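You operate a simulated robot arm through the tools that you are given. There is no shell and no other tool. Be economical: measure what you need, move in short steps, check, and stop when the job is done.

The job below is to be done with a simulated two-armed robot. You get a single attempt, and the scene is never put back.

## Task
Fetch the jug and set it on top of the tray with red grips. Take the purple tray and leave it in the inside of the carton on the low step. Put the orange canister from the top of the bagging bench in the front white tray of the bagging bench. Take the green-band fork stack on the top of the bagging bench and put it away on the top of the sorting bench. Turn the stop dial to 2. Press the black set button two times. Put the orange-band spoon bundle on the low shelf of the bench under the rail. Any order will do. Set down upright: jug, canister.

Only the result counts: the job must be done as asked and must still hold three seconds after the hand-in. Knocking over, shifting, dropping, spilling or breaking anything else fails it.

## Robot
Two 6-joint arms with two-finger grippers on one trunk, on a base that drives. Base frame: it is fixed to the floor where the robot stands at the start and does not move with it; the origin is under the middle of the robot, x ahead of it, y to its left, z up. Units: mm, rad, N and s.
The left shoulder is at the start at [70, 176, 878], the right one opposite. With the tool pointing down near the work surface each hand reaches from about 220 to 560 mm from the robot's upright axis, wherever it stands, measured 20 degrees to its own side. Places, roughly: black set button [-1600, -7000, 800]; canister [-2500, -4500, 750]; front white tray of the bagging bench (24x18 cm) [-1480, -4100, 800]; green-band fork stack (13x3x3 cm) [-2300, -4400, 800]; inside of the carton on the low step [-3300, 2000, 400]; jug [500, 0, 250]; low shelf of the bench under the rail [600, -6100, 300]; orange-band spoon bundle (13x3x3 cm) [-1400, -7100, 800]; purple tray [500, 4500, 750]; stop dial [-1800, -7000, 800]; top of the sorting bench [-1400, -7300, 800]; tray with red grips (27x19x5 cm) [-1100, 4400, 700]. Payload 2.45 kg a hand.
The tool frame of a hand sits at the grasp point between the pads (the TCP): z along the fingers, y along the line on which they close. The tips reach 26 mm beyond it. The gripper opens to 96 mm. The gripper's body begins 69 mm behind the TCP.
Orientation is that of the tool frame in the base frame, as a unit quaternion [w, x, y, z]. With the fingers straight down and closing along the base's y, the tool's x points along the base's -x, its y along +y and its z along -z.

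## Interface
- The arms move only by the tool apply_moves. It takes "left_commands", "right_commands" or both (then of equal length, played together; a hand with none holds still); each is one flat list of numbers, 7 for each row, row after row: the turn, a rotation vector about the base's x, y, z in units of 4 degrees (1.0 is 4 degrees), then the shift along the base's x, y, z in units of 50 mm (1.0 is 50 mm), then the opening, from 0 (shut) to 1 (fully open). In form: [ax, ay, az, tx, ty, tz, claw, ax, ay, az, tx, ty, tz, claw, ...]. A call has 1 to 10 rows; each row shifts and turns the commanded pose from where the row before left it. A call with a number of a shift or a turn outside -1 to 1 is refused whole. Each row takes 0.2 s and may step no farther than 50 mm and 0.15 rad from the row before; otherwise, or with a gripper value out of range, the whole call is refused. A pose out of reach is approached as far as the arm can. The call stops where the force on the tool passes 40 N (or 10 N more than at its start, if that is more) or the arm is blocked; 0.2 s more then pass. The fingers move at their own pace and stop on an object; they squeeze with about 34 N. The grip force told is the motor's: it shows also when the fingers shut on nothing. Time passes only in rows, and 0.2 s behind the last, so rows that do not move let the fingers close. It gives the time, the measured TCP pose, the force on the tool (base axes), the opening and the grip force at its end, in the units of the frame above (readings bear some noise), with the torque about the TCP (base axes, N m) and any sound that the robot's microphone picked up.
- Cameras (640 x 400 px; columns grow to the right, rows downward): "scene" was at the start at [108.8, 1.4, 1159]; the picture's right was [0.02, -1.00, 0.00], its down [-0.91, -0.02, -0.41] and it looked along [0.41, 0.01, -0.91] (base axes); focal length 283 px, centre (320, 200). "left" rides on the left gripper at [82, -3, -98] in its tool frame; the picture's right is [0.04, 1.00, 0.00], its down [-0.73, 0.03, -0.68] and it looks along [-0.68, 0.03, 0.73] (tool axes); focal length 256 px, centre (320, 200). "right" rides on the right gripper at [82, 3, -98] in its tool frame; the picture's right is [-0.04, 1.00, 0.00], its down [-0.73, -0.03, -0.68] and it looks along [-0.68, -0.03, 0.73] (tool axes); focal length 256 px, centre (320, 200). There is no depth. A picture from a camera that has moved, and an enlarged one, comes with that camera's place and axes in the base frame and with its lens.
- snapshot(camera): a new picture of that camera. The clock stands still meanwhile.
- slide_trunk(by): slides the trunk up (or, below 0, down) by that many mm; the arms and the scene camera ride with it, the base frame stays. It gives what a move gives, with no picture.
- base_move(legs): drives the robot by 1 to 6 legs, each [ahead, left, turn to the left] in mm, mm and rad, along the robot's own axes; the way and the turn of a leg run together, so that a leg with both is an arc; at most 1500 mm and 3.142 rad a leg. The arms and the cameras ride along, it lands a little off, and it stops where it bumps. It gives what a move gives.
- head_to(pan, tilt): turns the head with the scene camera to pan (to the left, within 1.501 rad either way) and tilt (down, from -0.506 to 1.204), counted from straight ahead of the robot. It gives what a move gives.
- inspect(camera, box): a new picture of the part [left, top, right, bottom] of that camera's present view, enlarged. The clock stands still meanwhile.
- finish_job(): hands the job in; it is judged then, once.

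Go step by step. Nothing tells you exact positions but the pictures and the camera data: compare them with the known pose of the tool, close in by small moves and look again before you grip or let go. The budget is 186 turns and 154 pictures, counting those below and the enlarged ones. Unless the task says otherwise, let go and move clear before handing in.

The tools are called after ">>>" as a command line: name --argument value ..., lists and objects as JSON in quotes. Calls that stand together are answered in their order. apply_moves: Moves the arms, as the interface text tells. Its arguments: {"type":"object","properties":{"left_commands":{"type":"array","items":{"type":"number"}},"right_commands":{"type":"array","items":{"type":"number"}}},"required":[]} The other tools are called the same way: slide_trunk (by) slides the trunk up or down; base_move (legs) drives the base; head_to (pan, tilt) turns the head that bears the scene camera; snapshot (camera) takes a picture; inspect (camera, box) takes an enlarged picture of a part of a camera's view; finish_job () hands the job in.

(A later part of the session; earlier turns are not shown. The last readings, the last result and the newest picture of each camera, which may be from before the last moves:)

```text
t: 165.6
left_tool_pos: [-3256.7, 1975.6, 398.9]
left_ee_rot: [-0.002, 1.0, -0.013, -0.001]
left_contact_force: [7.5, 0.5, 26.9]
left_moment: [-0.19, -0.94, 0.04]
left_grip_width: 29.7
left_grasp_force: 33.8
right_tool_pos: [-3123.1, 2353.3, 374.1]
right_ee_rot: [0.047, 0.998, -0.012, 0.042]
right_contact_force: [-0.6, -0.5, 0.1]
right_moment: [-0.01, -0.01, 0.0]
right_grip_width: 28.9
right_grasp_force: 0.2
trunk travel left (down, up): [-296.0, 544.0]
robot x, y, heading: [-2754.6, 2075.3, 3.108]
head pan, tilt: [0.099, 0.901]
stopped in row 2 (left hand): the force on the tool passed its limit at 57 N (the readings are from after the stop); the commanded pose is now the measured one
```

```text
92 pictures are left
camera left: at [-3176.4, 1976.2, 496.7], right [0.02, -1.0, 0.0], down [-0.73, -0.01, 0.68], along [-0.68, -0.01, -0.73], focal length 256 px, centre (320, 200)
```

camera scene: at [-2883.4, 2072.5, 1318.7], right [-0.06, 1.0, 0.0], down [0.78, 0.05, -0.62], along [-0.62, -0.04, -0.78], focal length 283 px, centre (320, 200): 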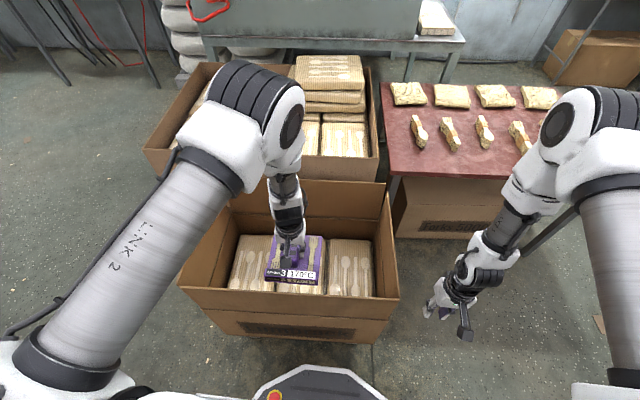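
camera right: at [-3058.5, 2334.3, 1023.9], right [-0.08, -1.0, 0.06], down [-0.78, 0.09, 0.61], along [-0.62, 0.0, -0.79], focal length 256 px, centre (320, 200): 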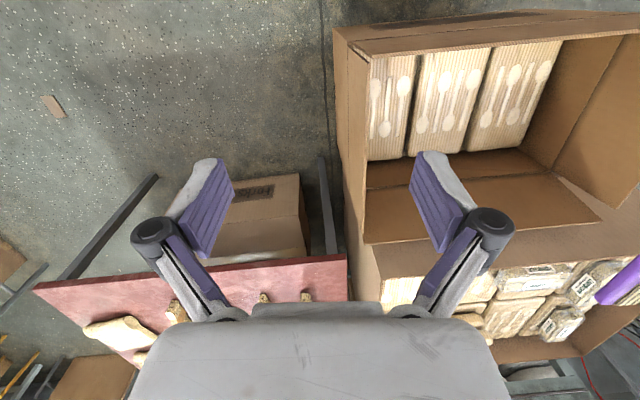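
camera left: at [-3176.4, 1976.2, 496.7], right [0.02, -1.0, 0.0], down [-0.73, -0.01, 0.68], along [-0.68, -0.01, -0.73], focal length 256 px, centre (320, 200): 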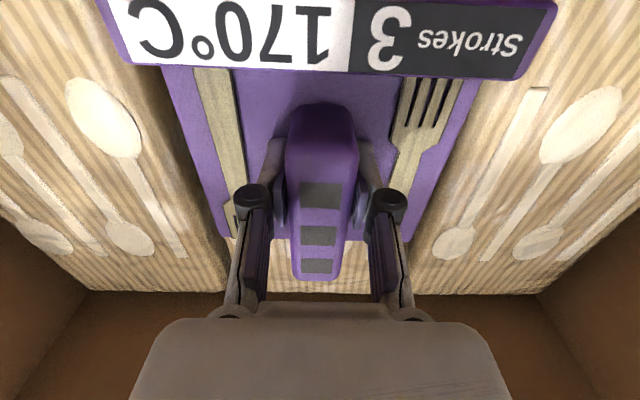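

The tray sits on the packs. I ease up slightly, release and rise.

>>> apply_moves --left_commands '[0, 0, 0, 0, 0, 0.08, 0, 0, 0, 0, 0, 0, 0, 0.4, 0, 0, 0, 0, 0, 0, 0.55, 0, 0, 0, 0, 0, 0, 0.6]'

>>> slide_trunk --by 150

>>> snapshot --camera "left"

```text
t: 166.6
left_tool_pos: [-3258.1, 1974.4, 401.2]
left_ee_rot: [-0.001, 1.0, -0.012, 0.002]
left_contact_force: [0.3, -0.5, -0.3]
left_moment: [0.0, -0.02, 0.01]
left_grip_width: 57.7
left_grasp_force: 0.0
right_tool_pos: [-3124.1, 2353.8, 373.2]
right_ee_rot: [0.045, 0.998, -0.012, 0.043]
right_contact_force: [0.0, 0.1, -0.2]
right_moment: [0.01, -0.01, -0.02]
right_grip_width: 28.7
right_grasp_force: 0.1
trunk travel left (down, up): [-296.0, 544.0]
robot x, y, heading: [-2758.0, 2077.0, 3.103]
head pan, tilt: [0.099, 0.901]
```

```text
t: 168.3
left_tool_pos: [-3259.3, 1974.9, 550.4]
left_ee_rot: [-0.001, 1.0, -0.012, 0.001]
left_contact_force: [-0.7, 0.9, 0.2]
left_moment: [0.02, 0.01, 0.04]
left_grip_width: 57.5
left_grasp_force: 0.1
right_tool_pos: [-3124.5, 2353.4, 524.3]
right_ee_rot: [0.046, 0.998, -0.012, 0.043]
right_contact_force: [0.3, 1.0, 0.8]
right_moment: [-0.04, -0.01, 0.02]
right_grip_width: 28.8
right_grasp_force: 0.2
trunk travel left (down, up): [-446.0, 394.0]
robot x, y, heading: [-2758.1, 2072.8, 3.1]
head pan, tilt: [0.099, 0.901]
```

```text
91 pictures are left
camera left: at [-3177.3, 1975.5, 648.3], right [0.02, -1.0, 0.0], down [-0.74, -0.01, 0.68], along [-0.68, -0.01, -0.74], focal length 256 px, centre (320, 200)
```

left: 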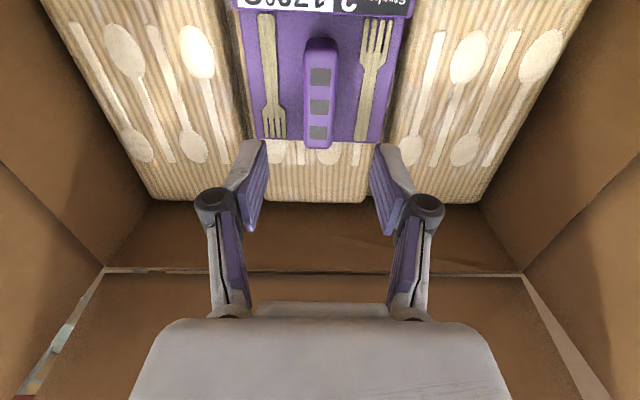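

The purple tray rests inside the carton. Next, raise up and drive around toward the bagging bench (y≈-4300) via x≈-600.

>>> slide_trunk --by 390

>>> base_move --legs '[[-200, 0, 0], [0, 1500, 0], [0, 700, 0], [0, 0, 1.61], [0, 1500, 0], [0, 450, 0]]'

>>> head_to --pan -0.2 --tilt 0.3

>>> snapshot --camera "scene"

```text
t: 172.1
left_tool_pos: [-3257.1, 1974.6, 940.9]
left_ee_rot: [-0.002, 1.0, -0.013, 0.001]
left_contact_force: [0.7, 0.0, 1.1]
left_moment: [0.01, -0.02, -0.01]
left_grip_width: 57.5
left_grasp_force: 0.1
right_tool_pos: [-3124.5, 2353.3, 914.8]
right_ee_rot: [0.046, 0.998, -0.012, 0.043]
right_contact_force: [0.8, -0.3, -0.3]
right_moment: [0.0, 0.02, 0.01]
right_grip_width: 28.5
right_grasp_force: 0.0
trunk travel left (down, up): [-836.0, 4.0]
robot x, y, heading: [-2755.6, 2075.6, 3.1]
head pan, tilt: [0.099, 0.901]
```

```text
t: 197.2
left_tool_pos: [-625.5, -674.4, 941.4]
left_ee_rot: [-0.001, 0.707, 0.708, -0.001]
left_contact_force: [-0.2, -0.3, 0.0]
left_moment: [-0.06, 0.02, 0.01]
left_grip_width: 57.7
left_grasp_force: 0.0
right_tool_pos: [-1007.8, -551.3, 913.1]
right_ee_rot: [0.002, 0.705, 0.706, 0.063]
right_contact_force: [-0.3, 0.4, 0.6]
right_moment: [-0.01, 0.01, 0.01]
right_grip_width: 28.8
right_grasp_force: 0.1
trunk travel left (down, up): [-836.0, 4.0]
robot x, y, heading: [-733.9, -172.0, -1.583]
head pan, tilt: [0.099, 0.901]
```

```text
t: 198.2
left_tool_pos: [-624.3, -673.3, 941.1]
left_ee_rot: [-0.002, 0.707, 0.707, -0.001]
left_contact_force: [-0.1, 0.0, 0.4]
left_moment: [-0.01, -0.01, 0.03]
left_grip_width: 57.8
left_grasp_force: 0.1
right_tool_pos: [-1007.2, -550.5, 913.3]
right_ee_rot: [0.001, 0.705, 0.707, 0.062]
right_contact_force: [0.3, 0.2, -0.1]
right_moment: [0.01, 0.0, 0.04]
right_grip_width: 28.8
right_grasp_force: 0.1
trunk travel left (down, up): [-836.0, 4.0]
robot x, y, heading: [-737.2, -172.5, -1.582]
head pan, tilt: [-0.201, 0.3]
```

```text
90 pictures are left
camera scene: at [-759.8, -316.8, 1700.8], right [-0.98, 0.21, 0.0], down [0.06, 0.29, -0.95], along [-0.2, -0.93, -0.3], focal length 283 px, centre (320, 200)
```

scene: 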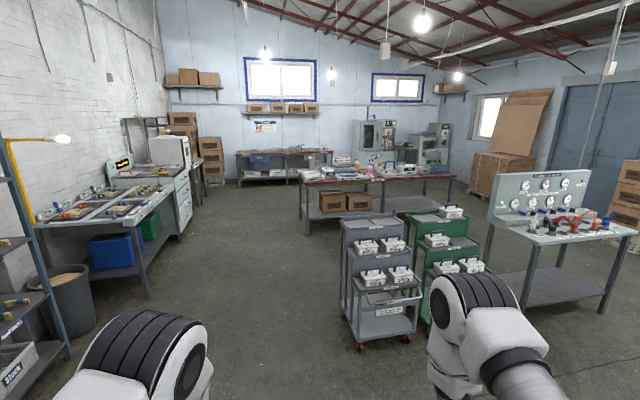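

I see the bagging bench ahead beyond the carts. I drive down the lane at x≈-650 to y≈-3300.

>>> base_move --legs '[[0, 130, 0], [1500, 0, 0], [1500, 0, 0]]'

>>> head_to --pan -0.7 --tilt 0.4

>>> snapshot --camera "scene"

```text
t: 213.6
left_tool_pos: [-643.8, -3693.0, 941.1]
left_ee_rot: [-0.002, 0.721, 0.693, 0.0]
left_contact_force: [0.0, 0.2, -0.8]
left_moment: [-0.02, -0.01, 0.03]
left_grip_width: 57.7
left_grasp_force: 0.1
right_tool_pos: [-1020.6, -3554.5, 913.9]
right_ee_rot: [0.002, 0.718, 0.693, 0.062]
right_contact_force: [0.1, -0.2, -0.7]
right_moment: [0.03, -0.01, 0.0]
right_grip_width: 28.6
right_grasp_force: 0.1
trunk travel left (down, up): [-836.0, 4.0]
robot x, y, heading: [-741.1, -3190.8, -1.627]
head pan, tilt: [-0.201, 0.3]
```

```text
t: 214.5
left_tool_pos: [-643.9, -3692.0, 942.1]
left_ee_rot: [-0.002, 0.72, 0.694, -0.001]
left_contact_force: [0.6, 0.0, -0.3]
left_moment: [-0.01, 0.01, 0.0]
left_grip_width: 57.7
left_grasp_force: 0.1
right_tool_pos: [-1021.1, -3553.7, 914.3]
right_ee_rot: [0.002, 0.718, 0.693, 0.063]
right_contact_force: [-0.3, -0.4, -0.1]
right_moment: [0.0, 0.03, 0.0]
right_grip_width: 28.7
right_grasp_force: 0.0
trunk travel left (down, up): [-836.0, 4.0]
robot x, y, heading: [-737.4, -3189.4, -1.627]
head pan, tilt: [-0.7, 0.4]
```

```text
89 pictures are left
camera scene: at [-804.9, -3307.8, 1691.7], right [-0.73, 0.68, 0.0], down [0.27, 0.28, -0.92], along [-0.63, -0.67, -0.39], focal length 283 px, centre (320, 200)
```

scene: 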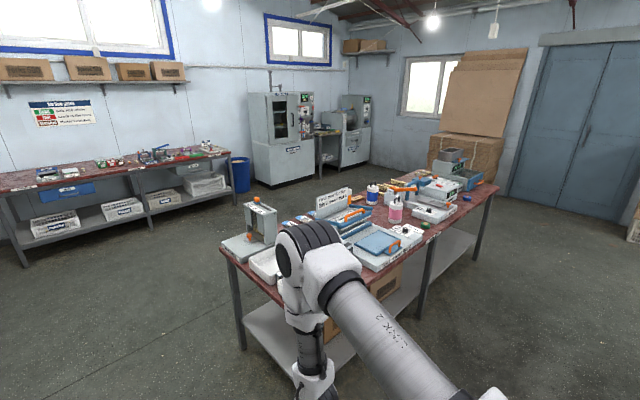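

The bagging bench spans roughly x -1360…-3810, y -4020…-4780. I enlarge to identify the canister, trays and fork stack.

>>> inspect --camera "scene" --box '[210, 160, 500, 300]'

>>> inspect --camera "scene" --box '[0, 130, 240, 270]'

```text
2.21 times, centred on (355, 230) of scene
camera zoom: at [-804.9, -3307.8, 1691.7], right [-0.73, 0.68, 0.0], down [0.27, 0.28, -0.92], along [-0.63, -0.67, -0.39], focal length 624 px, centre (243, 134)
```

zoom: 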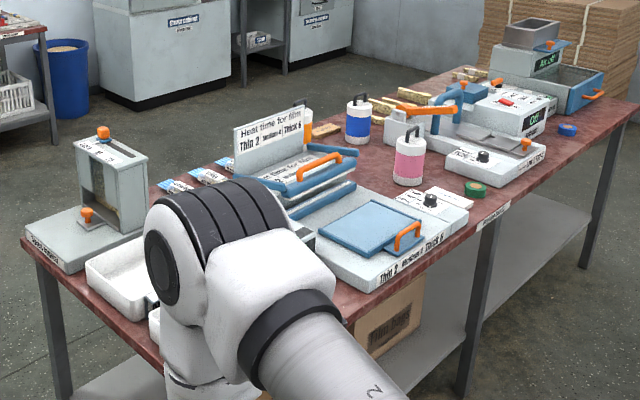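

```text
2.67 times, centred on (120, 200) of scene
camera zoom: at [-804.9, -3307.8, 1691.7], right [-0.73, 0.68, 0.0], down [0.27, 0.28, -0.92], along [-0.63, -0.67, -0.39], focal length 754 px, centre (853, 200)
```

zoom: 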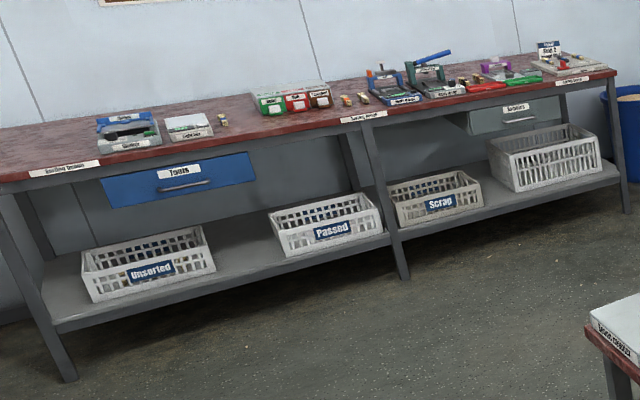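

I go around to the south side of the bagging bench, where the canister and forks are nearer.

>>> base_move --legs '[[0, 0, 0.056], [1500, 0, 0], [900, 0, 0], [0, 0, -1.57], [0, 0, -1.57], [0, 1100, 0]]'

>>> head_to --pan 0.15 --tilt 0.5

>>> snapshot --camera "scene"

```text
t: 239.5
left_tool_pos: [-1961.0, -5049.3, 940.7]
left_ee_rot: [0.0, -0.702, 0.712, -0.002]
left_contact_force: [-0.3, 0.4, 0.4]
left_moment: [0.02, 0.02, -0.02]
left_grip_width: 57.8
left_grasp_force: 0.1
right_tool_pos: [-1579.4, -5177.8, 913.7]
right_ee_rot: [-0.063, -0.701, 0.711, 0.002]
right_contact_force: [-0.1, -0.2, -0.4]
right_moment: [0.0, 0.0, 0.0]
right_grip_width: 28.8
right_grasp_force: 0.1
trunk travel left (down, up): [-836.0, 4.0]
robot x, y, heading: [-1857.9, -5555.2, 1.546]
head pan, tilt: [-0.7, 0.4]
```

```text
t: 240.7
left_tool_pos: [-1960.5, -5049.1, 939.9]
left_ee_rot: [0.0, -0.703, 0.711, -0.003]
left_contact_force: [-0.1, 0.1, -0.2]
left_moment: [-0.04, -0.01, -0.03]
left_grip_width: 57.6
left_grasp_force: 0.0
right_tool_pos: [-1580.7, -5177.2, 914.0]
right_ee_rot: [-0.063, -0.701, 0.71, 0.002]
right_contact_force: [0.0, -0.2, 0.8]
right_moment: [-0.01, 0.02, -0.04]
right_grip_width: 28.8
right_grasp_force: 0.1
trunk travel left (down, up): [-836.0, 4.0]
robot x, y, heading: [-1855.8, -5550.4, 1.546]
head pan, tilt: [0.15, 0.499]
```

```text
86 pictures are left
camera scene: at [-1865.8, -5408.8, 1682.5], right [0.99, 0.12, 0.0], down [0.06, -0.48, -0.88], along [-0.11, 0.87, -0.48], focal length 283 px, centre (320, 200)
```

scene: 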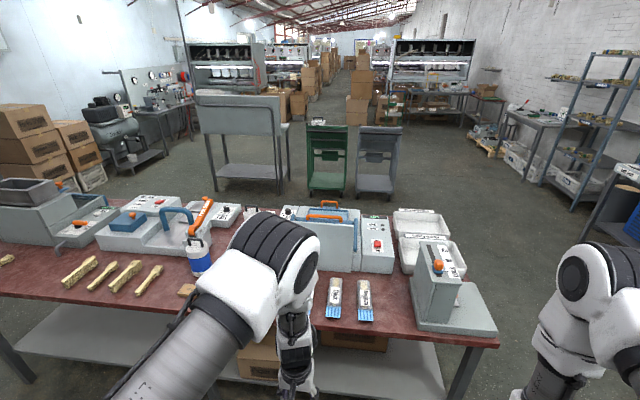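

I see two white trays at the right end, forks/spoons at left. I enlarge the trays and shift left to see the canister.

>>> inspect --camera "scene" --box '[370, 195, 500, 345]'

>>> base_move --legs '[[0, 550, 0.02]]'

>>> head_to --pan 0.0 --tilt 0.6

>>> snapshot --camera "scene"

```text
2.67 times, centred on (435, 270) of scene
camera zoom: at [-1865.8, -5408.8, 1682.5], right [0.99, 0.12, 0.0], down [0.06, -0.48, -0.88], along [-0.11, 0.87, -0.48], focal length 754 px, centre (13, 13)
```

zoom: 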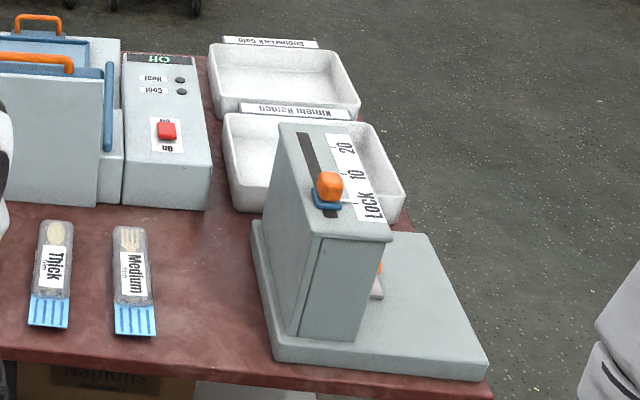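

```text
t: 243.8
left_tool_pos: [-2509.4, -5039.5, 941.3]
left_ee_rot: [-0.001, -0.707, 0.707, -0.002]
left_contact_force: [-0.6, 0.0, -0.3]
left_moment: [-0.04, 0.0, -0.01]
left_grip_width: 57.6
left_grasp_force: 0.1
right_tool_pos: [-2128.9, -5164.1, 913.7]
right_ee_rot: [0.063, 0.706, -0.705, -0.001]
right_contact_force: [-0.2, -0.1, 0.3]
right_moment: [0.0, -0.01, 0.01]
right_grip_width: 28.8
right_grasp_force: 0.0
trunk travel left (down, up): [-836.0, 4.0]
robot x, y, heading: [-2397.6, -5539.8, 1.559]
head pan, tilt: [0.15, 0.499]
```

```text
t: 244.6
left_tool_pos: [-2510.4, -5038.9, 941.1]
left_ee_rot: [0.001, -0.707, 0.707, -0.003]
left_contact_force: [-0.7, -1.0, 1.0]
left_moment: [0.01, 0.01, -0.03]
left_grip_width: 57.7
left_grasp_force: 0.1
right_tool_pos: [-2128.7, -5163.3, 914.9]
right_ee_rot: [-0.063, -0.706, 0.706, 0.0]
right_contact_force: [0.2, -0.3, -0.3]
right_moment: [0.01, -0.03, -0.01]
right_grip_width: 29.1
right_grasp_force: 0.0
trunk travel left (down, up): [-836.0, 4.0]
robot x, y, heading: [-2396.9, -5541.5, 1.556]
head pan, tilt: [0.0, 0.6]
```

```text
84 pictures are left
camera scene: at [-2397.8, -5399.5, 1673.5], right [1.0, -0.01, 0.0], down [-0.01, -0.56, -0.83], along [0.01, 0.83, -0.56], focal length 283 px, centre (320, 200)
```

scene: 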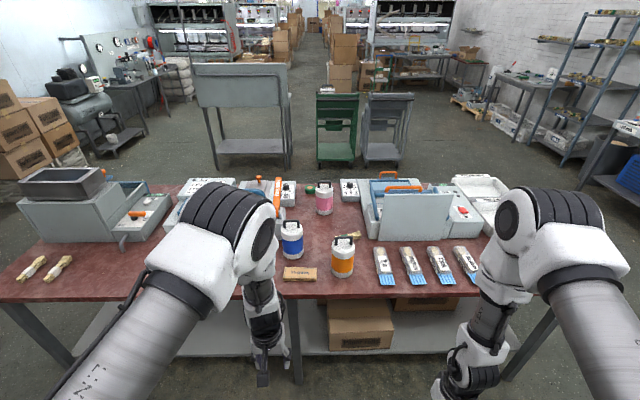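

The orange canister stands at about (-2296,-4610); something gold lies right behind it. I enlarge.

>>> inspect --camera "scene" --box '[260, 170, 420, 300]'

>>> inspect --camera "scene" --box '[0, 160, 140, 300]'

```text
3.08 times, centred on (340, 235) of scene
camera zoom: at [-2397.8, -5399.5, 1673.5], right [1.0, -0.01, 0.0], down [-0.01, -0.56, -0.83], along [0.01, 0.83, -0.56], focal length 870 px, centre (258, 92)
```

zoom: 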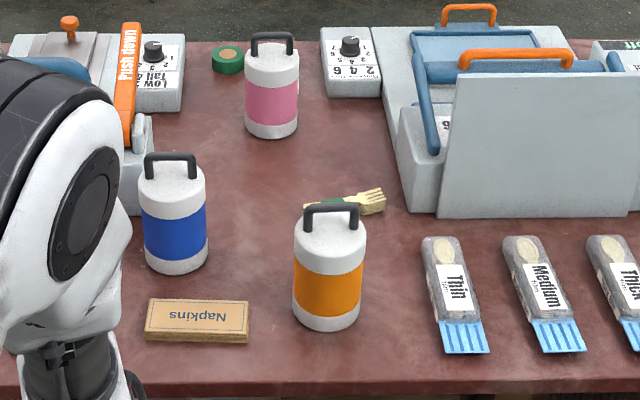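

```text
2.86 times, centred on (70, 230) of scene
camera zoom: at [-2397.8, -5399.5, 1673.5], right [1.0, -0.01, 0.0], down [-0.01, -0.56, -0.83], along [0.01, 0.83, -0.56], focal length 808 px, centre (1034, 114)
```

zoom: 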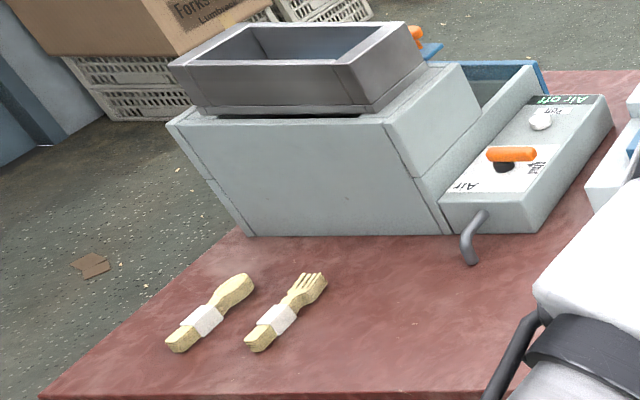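

Both the canister handle and the fork stack run along x, so I need the wrists turned 90°. I do that now (three calls), also straightening the right hand.

>>> apply_moves --left_commands '[0, 0, -1, 0, 0, 0, 1, 0, 0, -1, 0, 0, 0, 1, 0, 0, -1, 0, 0, 0, 1, 0, 0, -1, 0, 0, 0, 1, 0, 0, -1, 0, 0, 0, 1, 0, 0, -1, 0, 0, 0, 1, 0, 0, -1, 0, 0, 0, 1, 0, 0, -1, 0, 0, 0, 1, 0, 0, -1, 0, 0, 0, 1, 0, 0, -1, 0, 0, 0, 1]' --right_commands '[0.64, -0.64, 0, -0.5, 0.3, 0, 1, 0.64, -0.64, 0, -0.5, 0.3, 0, 1, 0, 0, 1, -0.4, 0.2, 0, 1, 0, 0, 1, 0, 0, 0, 1, 0, 0, 1, 0, 0, 0, 1, 0, 0, 1, 0, 0, 0, 1, 0, 0, 1, 0, 0, 0, 1, 0, 0, 1, 0, 0, 0, 1, 0, 0, 1, 0, 0, 0, 1, 0, 0, 1, 0, 0, 0, 1]'

>>> apply_moves --left_commands '[0, 0, -1, 0, 0, 0, 1, 0, 0, -1, 0, 0, 0, 1, 0, 0, -1, 0, 0, 0, 1, 0, 0, -1, 0, 0, 0, 1, 0, 0, -1, 0, 0, 0, 1, 0, 0, -1, 0, 0, 0, 1, 0, 0, -1, 0, 0, 0, 1, 0, 0, -1, 0, 0, 0, 1, 0, 0, -1, 0, 0, 0, 1, 0, 0, -1, 0, 0, 0, 1]' --right_commands '[0, 0, 1, 0, 0, 0, 1, 0, 0, 1, 0, 0, 0, 1, 0, 0, 1, 0, 0, 0, 1, 0, 0, 1, 0, 0, 0, 1, 0, 0, 1, 0, 0, 0, 1, 0, 0, 1, 0, 0, 0, 1, 0, 0, 1, 0, 0, 0, 1, 0, 0, 1, 0, 0, 0, 1, 0, 0, 1, 0, 0, 0, 1, 0, 0, 1, 0, 0, 0, 1]'

>>> apply_moves --left_commands '[0, 0, -1, 0, 0, 0, 1, 0, 0, -1, 0, 0, 0, 1, 0, 0, -0.3, 0, 0, 0, 1, 0, 0, 0, 0, 0, 0, 1]' --right_commands '[0, 0, 1, 0, 0, 0, 1, 0, 0, 1, 0, 0, 0, 1, 0, 0, 1, 0, 0, 0, 1, 0, 0, 1, 0, 0, 0, 1]'

>>> snapshot --camera "scene"

```text
t: 246.8
left_tool_pos: [-2510.6, -5038.9, 940.9]
left_ee_rot: [-0.001, -0.422, 0.906, -0.002]
left_contact_force: [0.3, -0.1, 0.0]
left_moment: [0.0, -0.01, 0.01]
left_grip_width: 96.2
left_grasp_force: 0.1
right_tool_pos: [-2202.6, -5119.8, 916.8]
right_ee_rot: [0.003, 0.875, -0.484, -0.002]
right_contact_force: [0.3, 0.1, -1.0]
right_moment: [0.01, 0.03, -0.05]
right_grip_width: 96.1
right_grasp_force: 0.0
right hand out of reach, approached as far as the arm can: row 2
trunk travel left (down, up): [-836.0, 4.0]
robot x, y, heading: [-2397.9, -5536.8, 1.553]
head pan, tilt: [0.0, 0.6]
```

```text
t: 248.9
left_tool_pos: [-2510.8, -5039.7, 940.6]
left_ee_rot: [-0.001, -0.086, 0.996, -0.002]
left_contact_force: [0.4, 0.1, 0.1]
left_moment: [-0.02, 0.04, -0.04]
left_grip_width: 96.3
left_grasp_force: 0.1
right_tool_pos: [-2220.7, -5099.6, 928.6]
right_ee_rot: [0.005, 0.988, -0.156, -0.001]
right_contact_force: [0.0, -0.2, -0.3]
right_moment: [-0.02, -0.05, 0.0]
right_grip_width: 96.1
right_grasp_force: 0.1
right hand out of reach, approached as far as the arm can: row 1, 2, 3, 4, 5, 7, 9
trunk travel left (down, up): [-836.0, 4.0]
robot x, y, heading: [-2396.5, -5538.4, 1.555]
head pan, tilt: [0.0, 0.6]
```

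```text
t: 249.9
left_tool_pos: [-2509.8, -5038.9, 939.9]
left_ee_rot: [-0.001, -0.007, 1.0, -0.002]
left_contact_force: [0.9, -0.4, 0.4]
left_moment: [0.0, 0.0, 0.03]
left_grip_width: 96.2
left_grasp_force: 0.0
right_tool_pos: [-2223.6, -5089.9, 931.0]
right_ee_rot: [0.005, 1.0, -0.017, 0.0]
right_contact_force: [-0.1, 0.2, 0.3]
right_moment: [-0.02, 0.02, 0.01]
right_grip_width: 96.2
right_grasp_force: 0.1
right hand out of reach, approached as far as the arm can: row 1, 3
trunk travel left (down, up): [-836.0, 4.0]
robot x, y, heading: [-2397.6, -5538.7, 1.555]
head pan, tilt: [0.0, 0.6]
```

```text
81 pictures are left
camera scene: at [-2397.4, -5399.5, 1673.4], right [1.0, -0.01, 0.0], down [-0.01, -0.57, -0.82], along [0.01, 0.82, -0.57], focal length 283 px, centre (320, 200)
```

scene: 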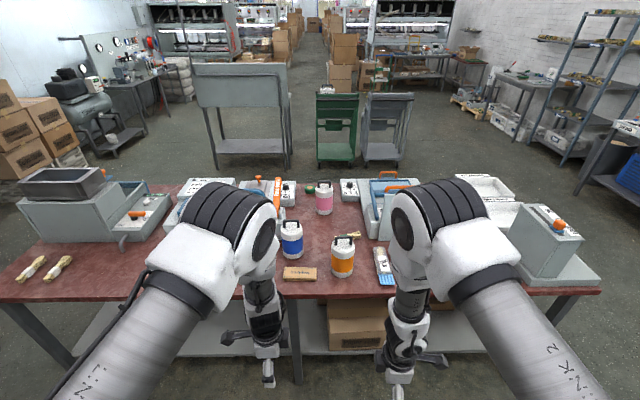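

Both wrists are turned. I drive so that the left hand is just short of the orange canister.

>>> base_move --legs '[[0, -212, 0.015], [310, 0, 0]]'

>>> apply_moves --left_commands '[0, 0, 0, 0, -0.3, 0.8, 1, 0, 0, 0, 0, -0.3, 0.8, 1]'

>>> snapshot --camera "left"

>>> snapshot --camera "scene"

>>> snapshot --camera "right"

```text
t: 253.3
left_tool_pos: [-2308.0, -4733.8, 942.6]
left_ee_rot: [-0.001, -0.016, 1.0, -0.002]
left_contact_force: [-0.3, -0.3, 0.2]
left_moment: [0.02, 0.0, 0.02]
left_grip_width: 96.2
left_grasp_force: 0.1
right_tool_pos: [-2019.3, -4780.2, 931.6]
right_ee_rot: [0.003, 1.0, -0.008, 0.0]
right_contact_force: [-0.6, 0.5, 0.0]
right_moment: [0.01, 0.0, 0.01]
right_grip_width: 96.1
right_grasp_force: 0.1
trunk travel left (down, up): [-836.0, 4.0]
robot x, y, heading: [-2187.4, -5227.7, 1.573]
head pan, tilt: [0.0, 0.6]
```

```text
t: 253.9
left_tool_pos: [-2323.7, -4759.0, 1015.8]
left_ee_rot: [0.005, -0.021, 1.0, -0.008]
left_contact_force: [0.6, -0.4, 0.2]
left_moment: [0.03, 0.0, 0.03]
left_grip_width: 96.2
left_grasp_force: 0.0
left hand out of reach, approached as far as the arm can: row 1, 2
right_tool_pos: [-2020.1, -4780.3, 931.9]
right_ee_rot: [0.004, 1.0, -0.008, -0.001]
right_contact_force: [-0.6, 0.3, -0.3]
right_moment: [0.0, 0.0, 0.0]
right_grip_width: 96.0
right_grasp_force: 0.1
trunk travel left (down, up): [-836.0, 4.0]
robot x, y, heading: [-2184.3, -5229.5, 1.576]
head pan, tilt: [0.0, 0.6]
```

```text
80 pictures are left
camera left: at [-2406.4, -4766.0, 1113.3], right [-0.08, 1.0, -0.02], down [0.73, 0.07, 0.68], along [0.68, 0.05, -0.73], focal length 256 px, centre (320, 200)
```

left: 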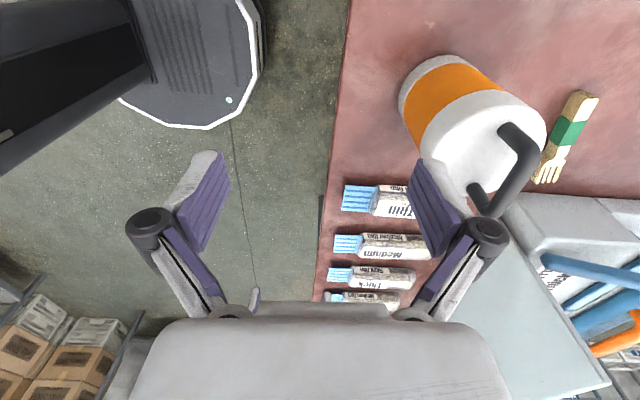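

```text
79 pictures are left
camera scene: at [-2188.5, -5093.7, 1673.6], right [1.0, 0.0, 0.0], down [0.0, -0.56, -0.83], along [0.0, 0.83, -0.56], focal length 283 px, centre (320, 200)
```

scene: 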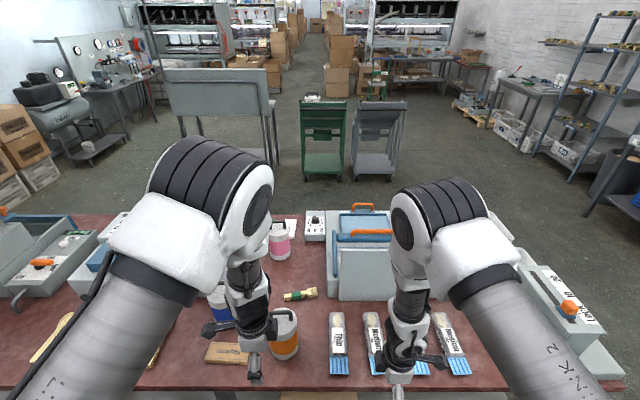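

```text
78 pictures are left
camera right: at [-1937.9, -4784.1, 1029.9], right [-0.06, -1.0, 0.01], down [-0.73, 0.05, 0.68], along [-0.68, 0.03, -0.73], focal length 256 px, centre (320, 200)
```

right: 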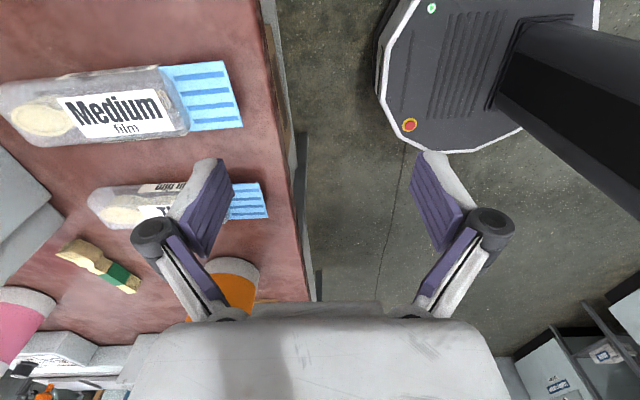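

Triangulation: canister axis ≈(-2294,-4605), lid ≈905, handle bar top ≈957 along x. I drive forward so the open fingers pass over the handle.

>>> base_move --legs '[[150, 0, 0]]'

>>> apply_moves --left_commands '[0, 0, 0, 0.5, 0, -0.2, 1]'

>>> snapshot --camera "left"

```text
t: 255.3
left_tool_pos: [-2323.3, -4606.1, 1020.1]
left_ee_rot: [0.005, -0.021, 1.0, -0.003]
left_contact_force: [0.9, 0.2, -0.2]
left_moment: [0.01, -0.01, 0.02]
left_grip_width: 96.3
left_grasp_force: 0.1
right_tool_pos: [-2018.7, -4630.3, 931.7]
right_ee_rot: [0.004, 1.0, -0.009, -0.001]
right_contact_force: [0.2, -0.2, 1.0]
right_moment: [0.04, 0.01, -0.01]
right_grip_width: 96.1
right_grasp_force: 0.1
trunk travel left (down, up): [-836.0, 4.0]
robot x, y, heading: [-2185.2, -5079.0, 1.575]
head pan, tilt: [0.0, 0.6]
```

```text
t: 255.7
left_tool_pos: [-2313.0, -4597.0, 1008.2]
left_ee_rot: [0.008, -0.025, 1.0, -0.005]
left_contact_force: [-0.5, 0.0, -0.3]
left_moment: [-0.02, -0.04, 0.0]
left_grip_width: 96.0
left_grasp_force: 0.0
left hand out of reach, approached as far as the arm can: row 1
right_tool_pos: [-2019.3, -4629.5, 931.9]
right_ee_rot: [0.004, 1.0, -0.008, 0.0]
right_contact_force: [-0.4, -0.3, -0.5]
right_moment: [-0.01, 0.01, 0.01]
right_grip_width: 95.7
right_grasp_force: 0.0
trunk travel left (down, up): [-836.0, 4.0]
robot x, y, heading: [-2182.7, -5081.8, 1.579]
head pan, tilt: [0.0, 0.6]
```

```text
77 pictures are left
camera left: at [-2396.9, -4603.8, 1104.3], right [-0.09, 1.0, -0.01], down [0.72, 0.07, 0.69], along [0.69, 0.05, -0.72], focal length 256 px, centre (320, 200)
```

left: 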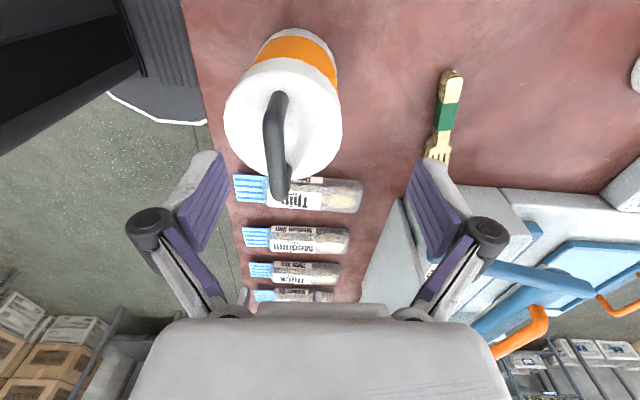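

Handle is 30 mm back (−y) of the fingers' middle. I correct and lower to z≈975, then look.

>>> apply_moves --left_commands '[0, 0, 0, 0.2, -0.6, -0.2, 1, 0, 0, 0, 0.1, 0, -0.4, 1]'

>>> snapshot --camera "left"

```text
t: 256.3
left_tool_pos: [-2314.8, -4620.2, 972.4]
left_ee_rot: [0.005, -0.021, 1.0, -0.006]
left_contact_force: [-0.8, 0.7, -0.2]
left_moment: [0.0, 0.0, 0.03]
left_grip_width: 96.1
left_grasp_force: 0.1
left hand out of reach, approached as far as the arm can: row 1
right_tool_pos: [-2018.4, -4629.3, 930.0]
right_ee_rot: [0.005, 1.0, -0.008, -0.001]
right_contact_force: [0.9, -0.1, 0.4]
right_moment: [0.01, 0.03, 0.0]
right_grip_width: 95.8
right_grasp_force: 0.1
trunk travel left (down, up): [-836.0, 4.0]
robot x, y, heading: [-2187.0, -5079.5, 1.573]
head pan, tilt: [0.0, 0.6]
```

```text
76 pictures are left
camera left: at [-2398.4, -4625.4, 1069.1], right [-0.08, 1.0, -0.01], down [0.73, 0.07, 0.68], along [0.68, 0.05, -0.73], focal length 256 px, centre (320, 200)
```

left: 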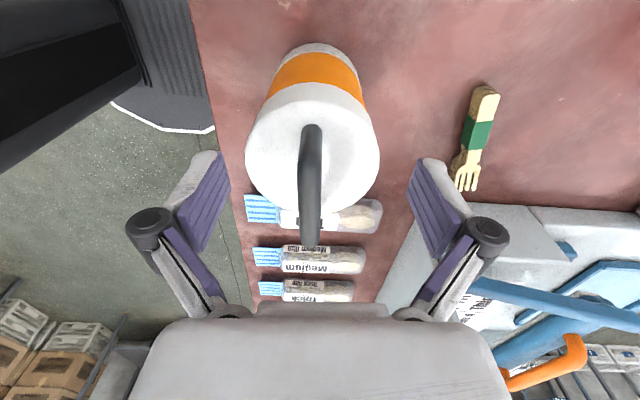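

Almost aligned: I shift (+10,-5), lower 32 mm and close on the handle.

>>> apply_moves --left_commands '[0, 0, 0, 0.2, -0.1, -0.3, 1, 0, 0, 0, 0, 0, -0.33, 1, 0, 0, 0, 0, 0, 0, 0, 0, 0, 0, 0, 0, 0, 0, 0, 0, 0, 0, 0, 0, 0]'

>>> snapshot --camera "left"

```text
t: 257.5
left_tool_pos: [-2313.6, -4618.9, 939.3]
left_ee_rot: [0.005, -0.022, 1.0, -0.004]
left_contact_force: [0.9, 1.1, 0.5]
left_moment: [0.11, 0.05, -0.01]
left_grip_width: 83.6
left_grasp_force: 34.4
left hand out of reach, approached as far as the arm can: row 1
right_tool_pos: [-2018.6, -4629.3, 930.6]
right_ee_rot: [0.004, 1.0, -0.009, 0.0]
right_contact_force: [-0.2, -0.4, 0.5]
right_moment: [0.01, 0.0, 0.01]
right_grip_width: 96.0
right_grasp_force: 0.1
trunk travel left (down, up): [-836.0, 4.0]
robot x, y, heading: [-2184.9, -5081.7, 1.574]
head pan, tilt: [0.0, 0.6]
```

```text
75 pictures are left
camera left: at [-2396.5, -4626.2, 1036.5], right [-0.08, 1.0, -0.01], down [0.73, 0.07, 0.68], along [0.68, 0.05, -0.73], focal length 256 px, centre (320, 200)
```

left: 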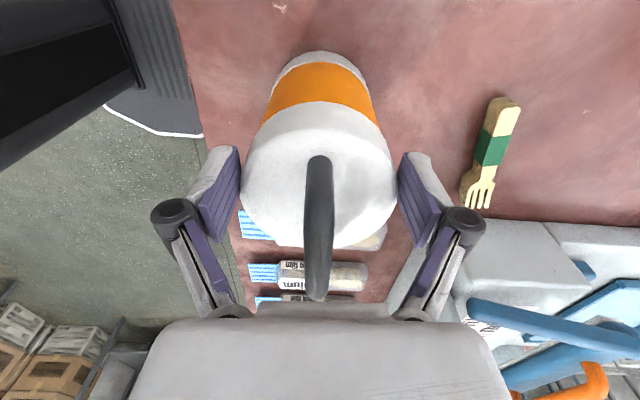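

The fingers closed on the canister body itself (84 mm), which is a fine grip. I reopen, sink 22 mm for a deeper hold, and close again.

>>> apply_moves --left_commands '[0, 0, 0, 0, 0, 0, 1, 0, 0, 0, 0, 0, 0, 1, 0, 0, 0, 0.1, 0, -0.22, 1, 0, 0, 0, 0.1, 0, -0.22, 1, 0, 0, 0, 0, 0, 0, 0, 0, 0, 0, 0, 0, 0, 0]'

>>> snapshot --camera "left"

```text
t: 258.9
left_tool_pos: [-2304.5, -4620.3, 918.3]
left_ee_rot: [0.004, -0.022, 1.0, -0.004]
left_contact_force: [0.4, 6.3, 14.3]
left_moment: [0.34, -0.3, 0.13]
left_grip_width: 87.3
left_grasp_force: 34.4
right_tool_pos: [-2018.0, -4630.1, 929.9]
right_ee_rot: [0.004, 1.0, -0.009, 0.001]
right_contact_force: [-0.4, 0.2, -0.3]
right_moment: [0.02, -0.01, -0.05]
right_grip_width: 95.8
right_grasp_force: 0.0
trunk travel left (down, up): [-836.0, 4.0]
robot x, y, heading: [-2187.0, -5083.3, 1.576]
head pan, tilt: [0.0, 0.6]
```

```text
74 pictures are left
camera left: at [-2387.2, -4627.1, 1015.0], right [-0.08, 1.0, -0.01], down [0.73, 0.07, 0.69], along [0.68, 0.05, -0.73], focal length 256 px, centre (320, 200)
```

left: 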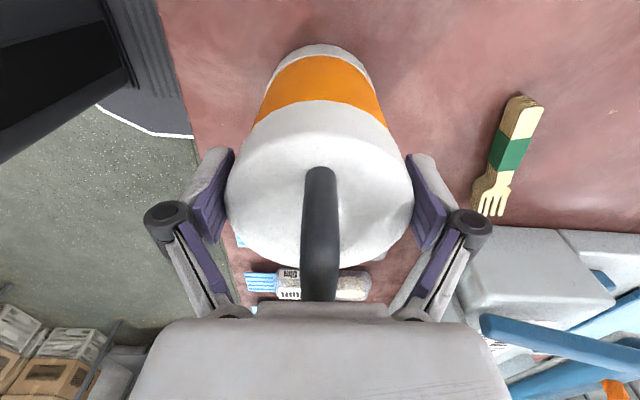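

Firm hold at 87 mm. I lift.

>>> apply_moves --left_commands '[0, 0, 0, 0, 0, 0.2, 0, 0, 0, 0, 0, 0, 0.4, 0, 0, 0, 0, 0, 0, 0.4, 0, 0, 0, 0, 0, 0, 0.4, 0]'

>>> snapshot --camera "left"

>>> snapshot --camera "right"

```text
t: 259.9
left_tool_pos: [-2316.8, -4616.5, 985.2]
left_ee_rot: [0.006, -0.022, 1.0, -0.005]
left_contact_force: [-0.3, 0.1, -4.1]
left_moment: [-0.02, 0.03, -0.03]
left_grip_width: 87.2
left_grasp_force: 33.6
left hand out of reach, approached as far as the arm can: row 2, 3, 4
right_tool_pos: [-2018.4, -4629.9, 930.3]
right_ee_rot: [0.004, 1.0, -0.008, 0.001]
right_contact_force: [1.0, 0.0, -0.2]
right_moment: [0.01, -0.01, -0.01]
right_grip_width: 96.0
right_grasp_force: 0.1
trunk travel left (down, up): [-836.0, 4.0]
robot x, y, heading: [-2185.9, -5082.9, 1.571]
head pan, tilt: [0.0, 0.6]
```

```text
73 pictures are left
camera left: at [-2399.9, -4621.5, 1081.5], right [-0.08, 1.0, -0.01], down [0.72, 0.07, 0.69], along [0.68, 0.05, -0.73], focal length 256 px, centre (320, 200)
```

left: 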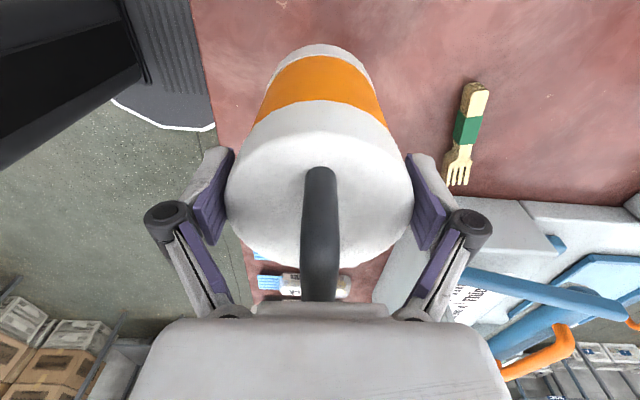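

```text
72 pictures are left
camera right: at [-1937.3, -4632.4, 1028.9], right [-0.06, -1.0, 0.01], down [-0.73, 0.05, 0.68], along [-0.68, 0.03, -0.73], focal length 256 px, centre (320, 200)
```

right: 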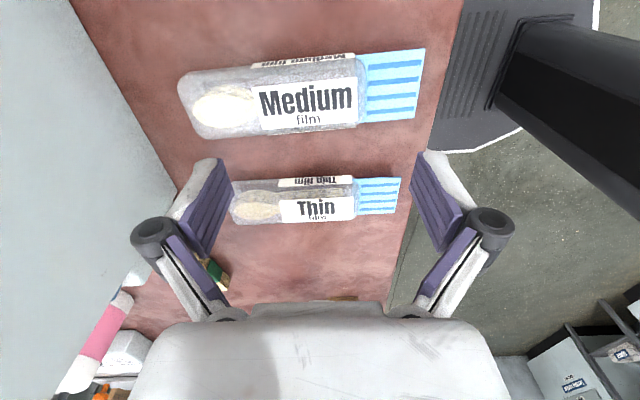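

Canister held (≈4 N). The forks are too deep to reach while holding it, so I deliver the canister first, approaching the bench's east end facing -x.

>>> base_move --legs '[[-420, 0, 0], [0, -1500, 0], [0, 0, 1.57], [0, -1350, 0]]'

>>> head_to --pan 0.0 --tilt 0.6

>>> snapshot --camera "scene"

```text
t: 279.4
left_tool_pos: [-1229.3, -4302.8, 983.5]
left_ee_rot: [-0.007, 0.734, -0.68, 0.0]
left_contact_force: [0.2, -0.5, -5.2]
left_moment: [-0.05, 0.01, 0.01]
left_grip_width: 87.2
left_grasp_force: 33.7
right_tool_pos: [-1224.4, -4004.5, 930.5]
right_ee_rot: [0.003, 0.702, 0.713, 0.003]
right_contact_force: [-0.1, -0.4, 0.0]
right_moment: [0.0, 0.02, -0.02]
right_grip_width: 96.1
right_grasp_force: 0.0
trunk travel left (down, up): [-836.0, 4.0]
robot x, y, heading: [-771.0, -4154.4, -3.104]
head pan, tilt: [0.0, 0.6]
```

```text
t: 280.0
left_tool_pos: [-1228.5, -4302.2, 985.0]
left_ee_rot: [-0.007, 0.734, -0.679, -0.001]
left_contact_force: [0.0, -0.7, -6.1]
left_moment: [-0.02, -0.02, 0.02]
left_grip_width: 87.5
left_grasp_force: 34.1
right_tool_pos: [-1224.6, -4002.6, 931.4]
right_ee_rot: [0.003, 0.702, 0.712, 0.003]
right_contact_force: [0.8, 0.2, 0.9]
right_moment: [-0.03, 0.01, 0.0]
right_grip_width: 96.1
right_grasp_force: 0.0
trunk travel left (down, up): [-836.0, 4.0]
robot x, y, heading: [-768.4, -4156.7, -3.107]
head pan, tilt: [0.0, 0.6]
```

```text
71 pictures are left
camera scene: at [-909.7, -4161.3, 1673.3], right [-0.04, 1.0, 0.0], down [0.57, 0.02, -0.82], along [-0.82, -0.03, -0.57], focal length 283 px, centre (320, 200)
```

scene: 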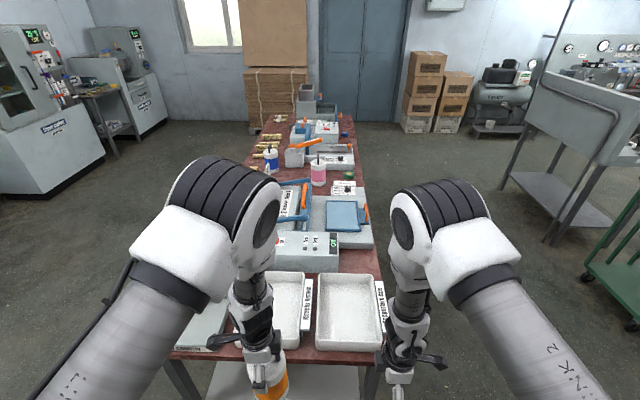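

The two white trays are visible; the front (north) one is near (-1510,-4085). I move sideways, then partway forward, and check with the cameras.

>>> base_move --legs '[[0, -229, 0], [170, 0, 0]]'

>>> snapshot --camera "left"

>>> snapshot --camera "scene"

>>> snapshot --camera "right"

```text
t: 282.8
left_tool_pos: [-1403.8, -4079.9, 986.5]
left_ee_rot: [-0.007, 0.733, -0.68, -0.001]
left_contact_force: [1.3, -0.5, -5.9]
left_moment: [-0.03, 0.0, 0.02]
left_grip_width: 87.2
left_grasp_force: 34.0
right_tool_pos: [-1398.8, -3780.2, 931.6]
right_ee_rot: [0.002, 0.702, 0.712, 0.002]
right_contact_force: [0.5, 0.8, 0.3]
right_moment: [0.02, 0.02, -0.01]
right_grip_width: 95.9
right_grasp_force: 0.1
trunk travel left (down, up): [-836.0, 4.0]
robot x, y, heading: [-948.4, -3934.3, -3.111]
head pan, tilt: [0.0, 0.6]
```

```text
70 pictures are left
camera left: at [-1395.4, -4161.6, 1082.4], right [-0.99, -0.12, -0.01], down [-0.09, 0.72, 0.69], along [-0.07, 0.68, -0.73], focal length 256 px, centre (320, 200)
```

left: 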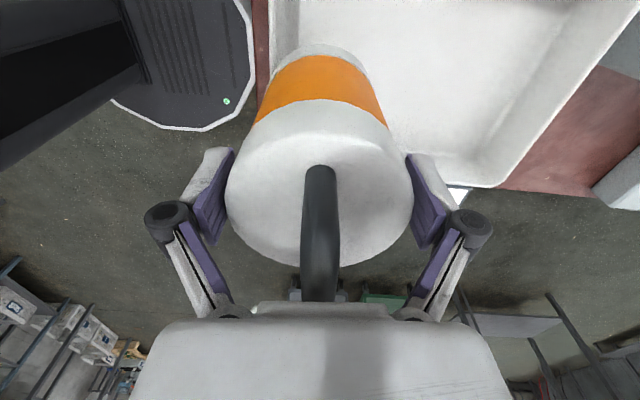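

```text
69 pictures are left
camera scene: at [-1082.2, -3938.8, 1673.8], right [-0.03, 1.0, 0.0], down [0.56, 0.02, -0.83], along [-0.83, -0.03, -0.56], focal length 283 px, centre (320, 200)
```

scene: 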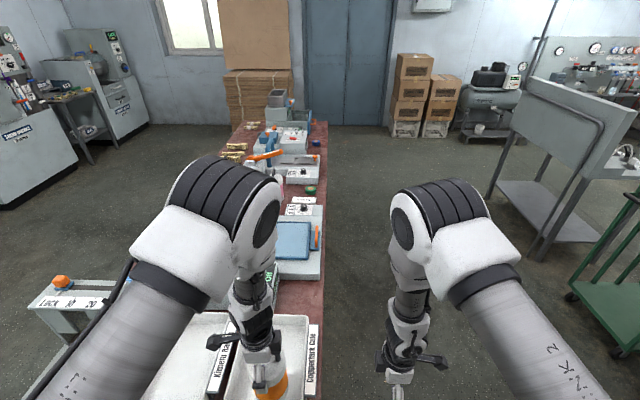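

```text
68 pictures are left
camera right: at [-1397.6, -3698.2, 1030.1], right [1.0, -0.03, 0.01], down [-0.02, -0.73, 0.68], along [-0.01, -0.68, -0.73], focal length 256 px, centre (320, 200)
```

right: 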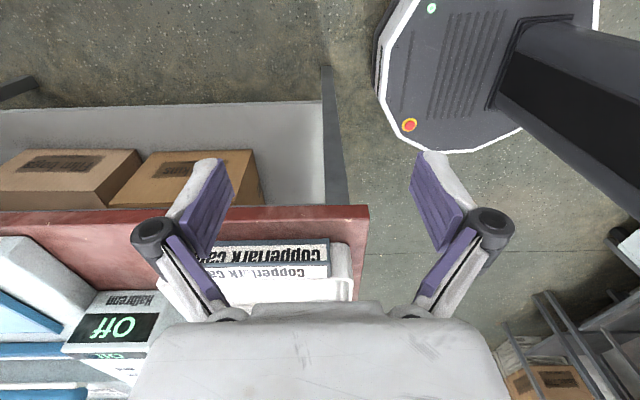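

Front tray ("Copperlark Cafe") centre ≈(-1477,-4095). I ease forward 62 mm and lower with force checks.

>>> base_move --legs '[[62, 12, 0]]'

>>> snapshot --camera "left"

>>> apply_moves --left_commands '[0, 0, 0, 0, 0, -0.3, 0, 0, 0, 0, 0, 0, -0.3, 0, 0, 0, 0, 0, 0, -0.2, 0]'

>>> snapshot --camera "left"

```text
t: 283.8
left_tool_pos: [-1461.5, -4092.0, 987.4]
left_ee_rot: [-0.006, 0.733, -0.68, -0.003]
left_contact_force: [1.6, 0.3, -5.3]
left_moment: [-0.05, 0.06, 0.0]
left_grip_width: 87.1
left_grasp_force: 34.1
right_tool_pos: [-1458.1, -3792.2, 933.1]
right_ee_rot: [0.002, 0.702, 0.712, 0.001]
right_contact_force: [0.9, -0.2, 0.2]
right_moment: [0.0, 0.04, -0.01]
right_grip_width: 95.9
right_grasp_force: 0.0
trunk travel left (down, up): [-836.0, 4.0]
robot x, y, heading: [-1002.1, -3946.1, -3.105]
head pan, tilt: [0.0, 0.6]
```

```text
67 pictures are left
camera left: at [-1453.5, -4174.0, 1084.1], right [-0.99, -0.12, -0.01], down [-0.09, 0.72, 0.69], along [-0.07, 0.68, -0.73], focal length 256 px, centre (320, 200)
```

left: 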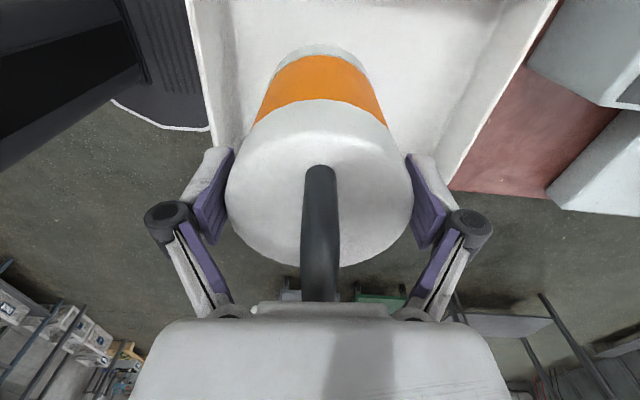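

```text
t: 284.6
left_tool_pos: [-1467.3, -4094.0, 941.9]
left_ee_rot: [-0.008, 0.733, -0.68, 0.001]
left_contact_force: [-0.4, 0.8, -5.0]
left_moment: [-0.07, -0.03, -0.01]
left_grip_width: 87.3
left_grasp_force: 33.8
right_tool_pos: [-1463.9, -3793.9, 929.6]
right_ee_rot: [0.003, 0.702, 0.712, 0.004]
right_contact_force: [0.1, 0.0, 0.0]
right_moment: [0.02, -0.01, -0.03]
right_grip_width: 95.9
right_grasp_force: 0.0
trunk travel left (down, up): [-836.0, 4.0]
robot x, y, heading: [-1006.1, -3945.1, -3.103]
head pan, tilt: [0.0, 0.6]
```

```text
66 pictures are left
camera left: at [-1459.4, -4175.9, 1038.9], right [-0.99, -0.12, -0.01], down [-0.09, 0.72, 0.69], along [-0.07, 0.68, -0.73], focal length 256 px, centre (320, 200)
```

left: 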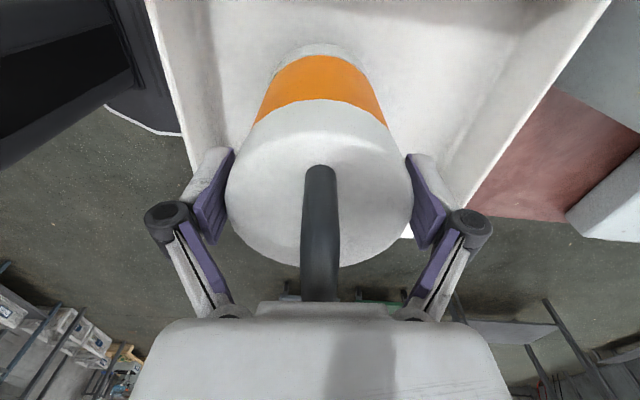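

Well inside the tray. I lower the last bit gently.

>>> apply_moves --left_commands '[0, 0, 0, 0, 0, -0.12, 0, 0, 0, 0, 0, 0, -0.1, 0]'

>>> apply_moves --left_commands '[0, 0, 0, 0, 0, -0.1, 0]'

```text
t: 285.2
left_tool_pos: [-1466.9, -4092.0, 932.5]
left_ee_rot: [-0.008, 0.733, -0.68, 0.0]
left_contact_force: [0.3, 0.3, -5.1]
left_moment: [-0.01, -0.02, 0.0]
left_grip_width: 87.3
left_grasp_force: 33.5
right_tool_pos: [-1462.6, -3794.5, 930.4]
right_ee_rot: [0.004, 0.702, 0.712, 0.003]
right_contact_force: [0.5, -0.8, 0.5]
right_moment: [-0.02, -0.03, 0.03]
right_grip_width: 96.2
right_grasp_force: 0.0
trunk travel left (down, up): [-836.0, 4.0]
robot x, y, heading: [-1006.6, -3945.5, -3.109]
head pan, tilt: [0.0, 0.6]
```

```text
t: 285.6
left_tool_pos: [-1466.7, -4093.2, 928.0]
left_ee_rot: [-0.008, 0.733, -0.68, -0.001]
left_contact_force: [-1.0, 0.2, -5.4]
left_moment: [-0.05, -0.02, -0.01]
left_grip_width: 87.2
left_grasp_force: 34.4
right_tool_pos: [-1461.9, -3793.5, 930.5]
right_ee_rot: [0.003, 0.702, 0.713, 0.003]
right_contact_force: [0.1, 0.5, -0.9]
right_moment: [-0.03, 0.0, 0.02]
right_grip_width: 96.0
right_grasp_force: 0.0
trunk travel left (down, up): [-836.0, 4.0]
robot x, y, heading: [-1005.8, -3948.2, -3.103]
head pan, tilt: [0.0, 0.6]
```

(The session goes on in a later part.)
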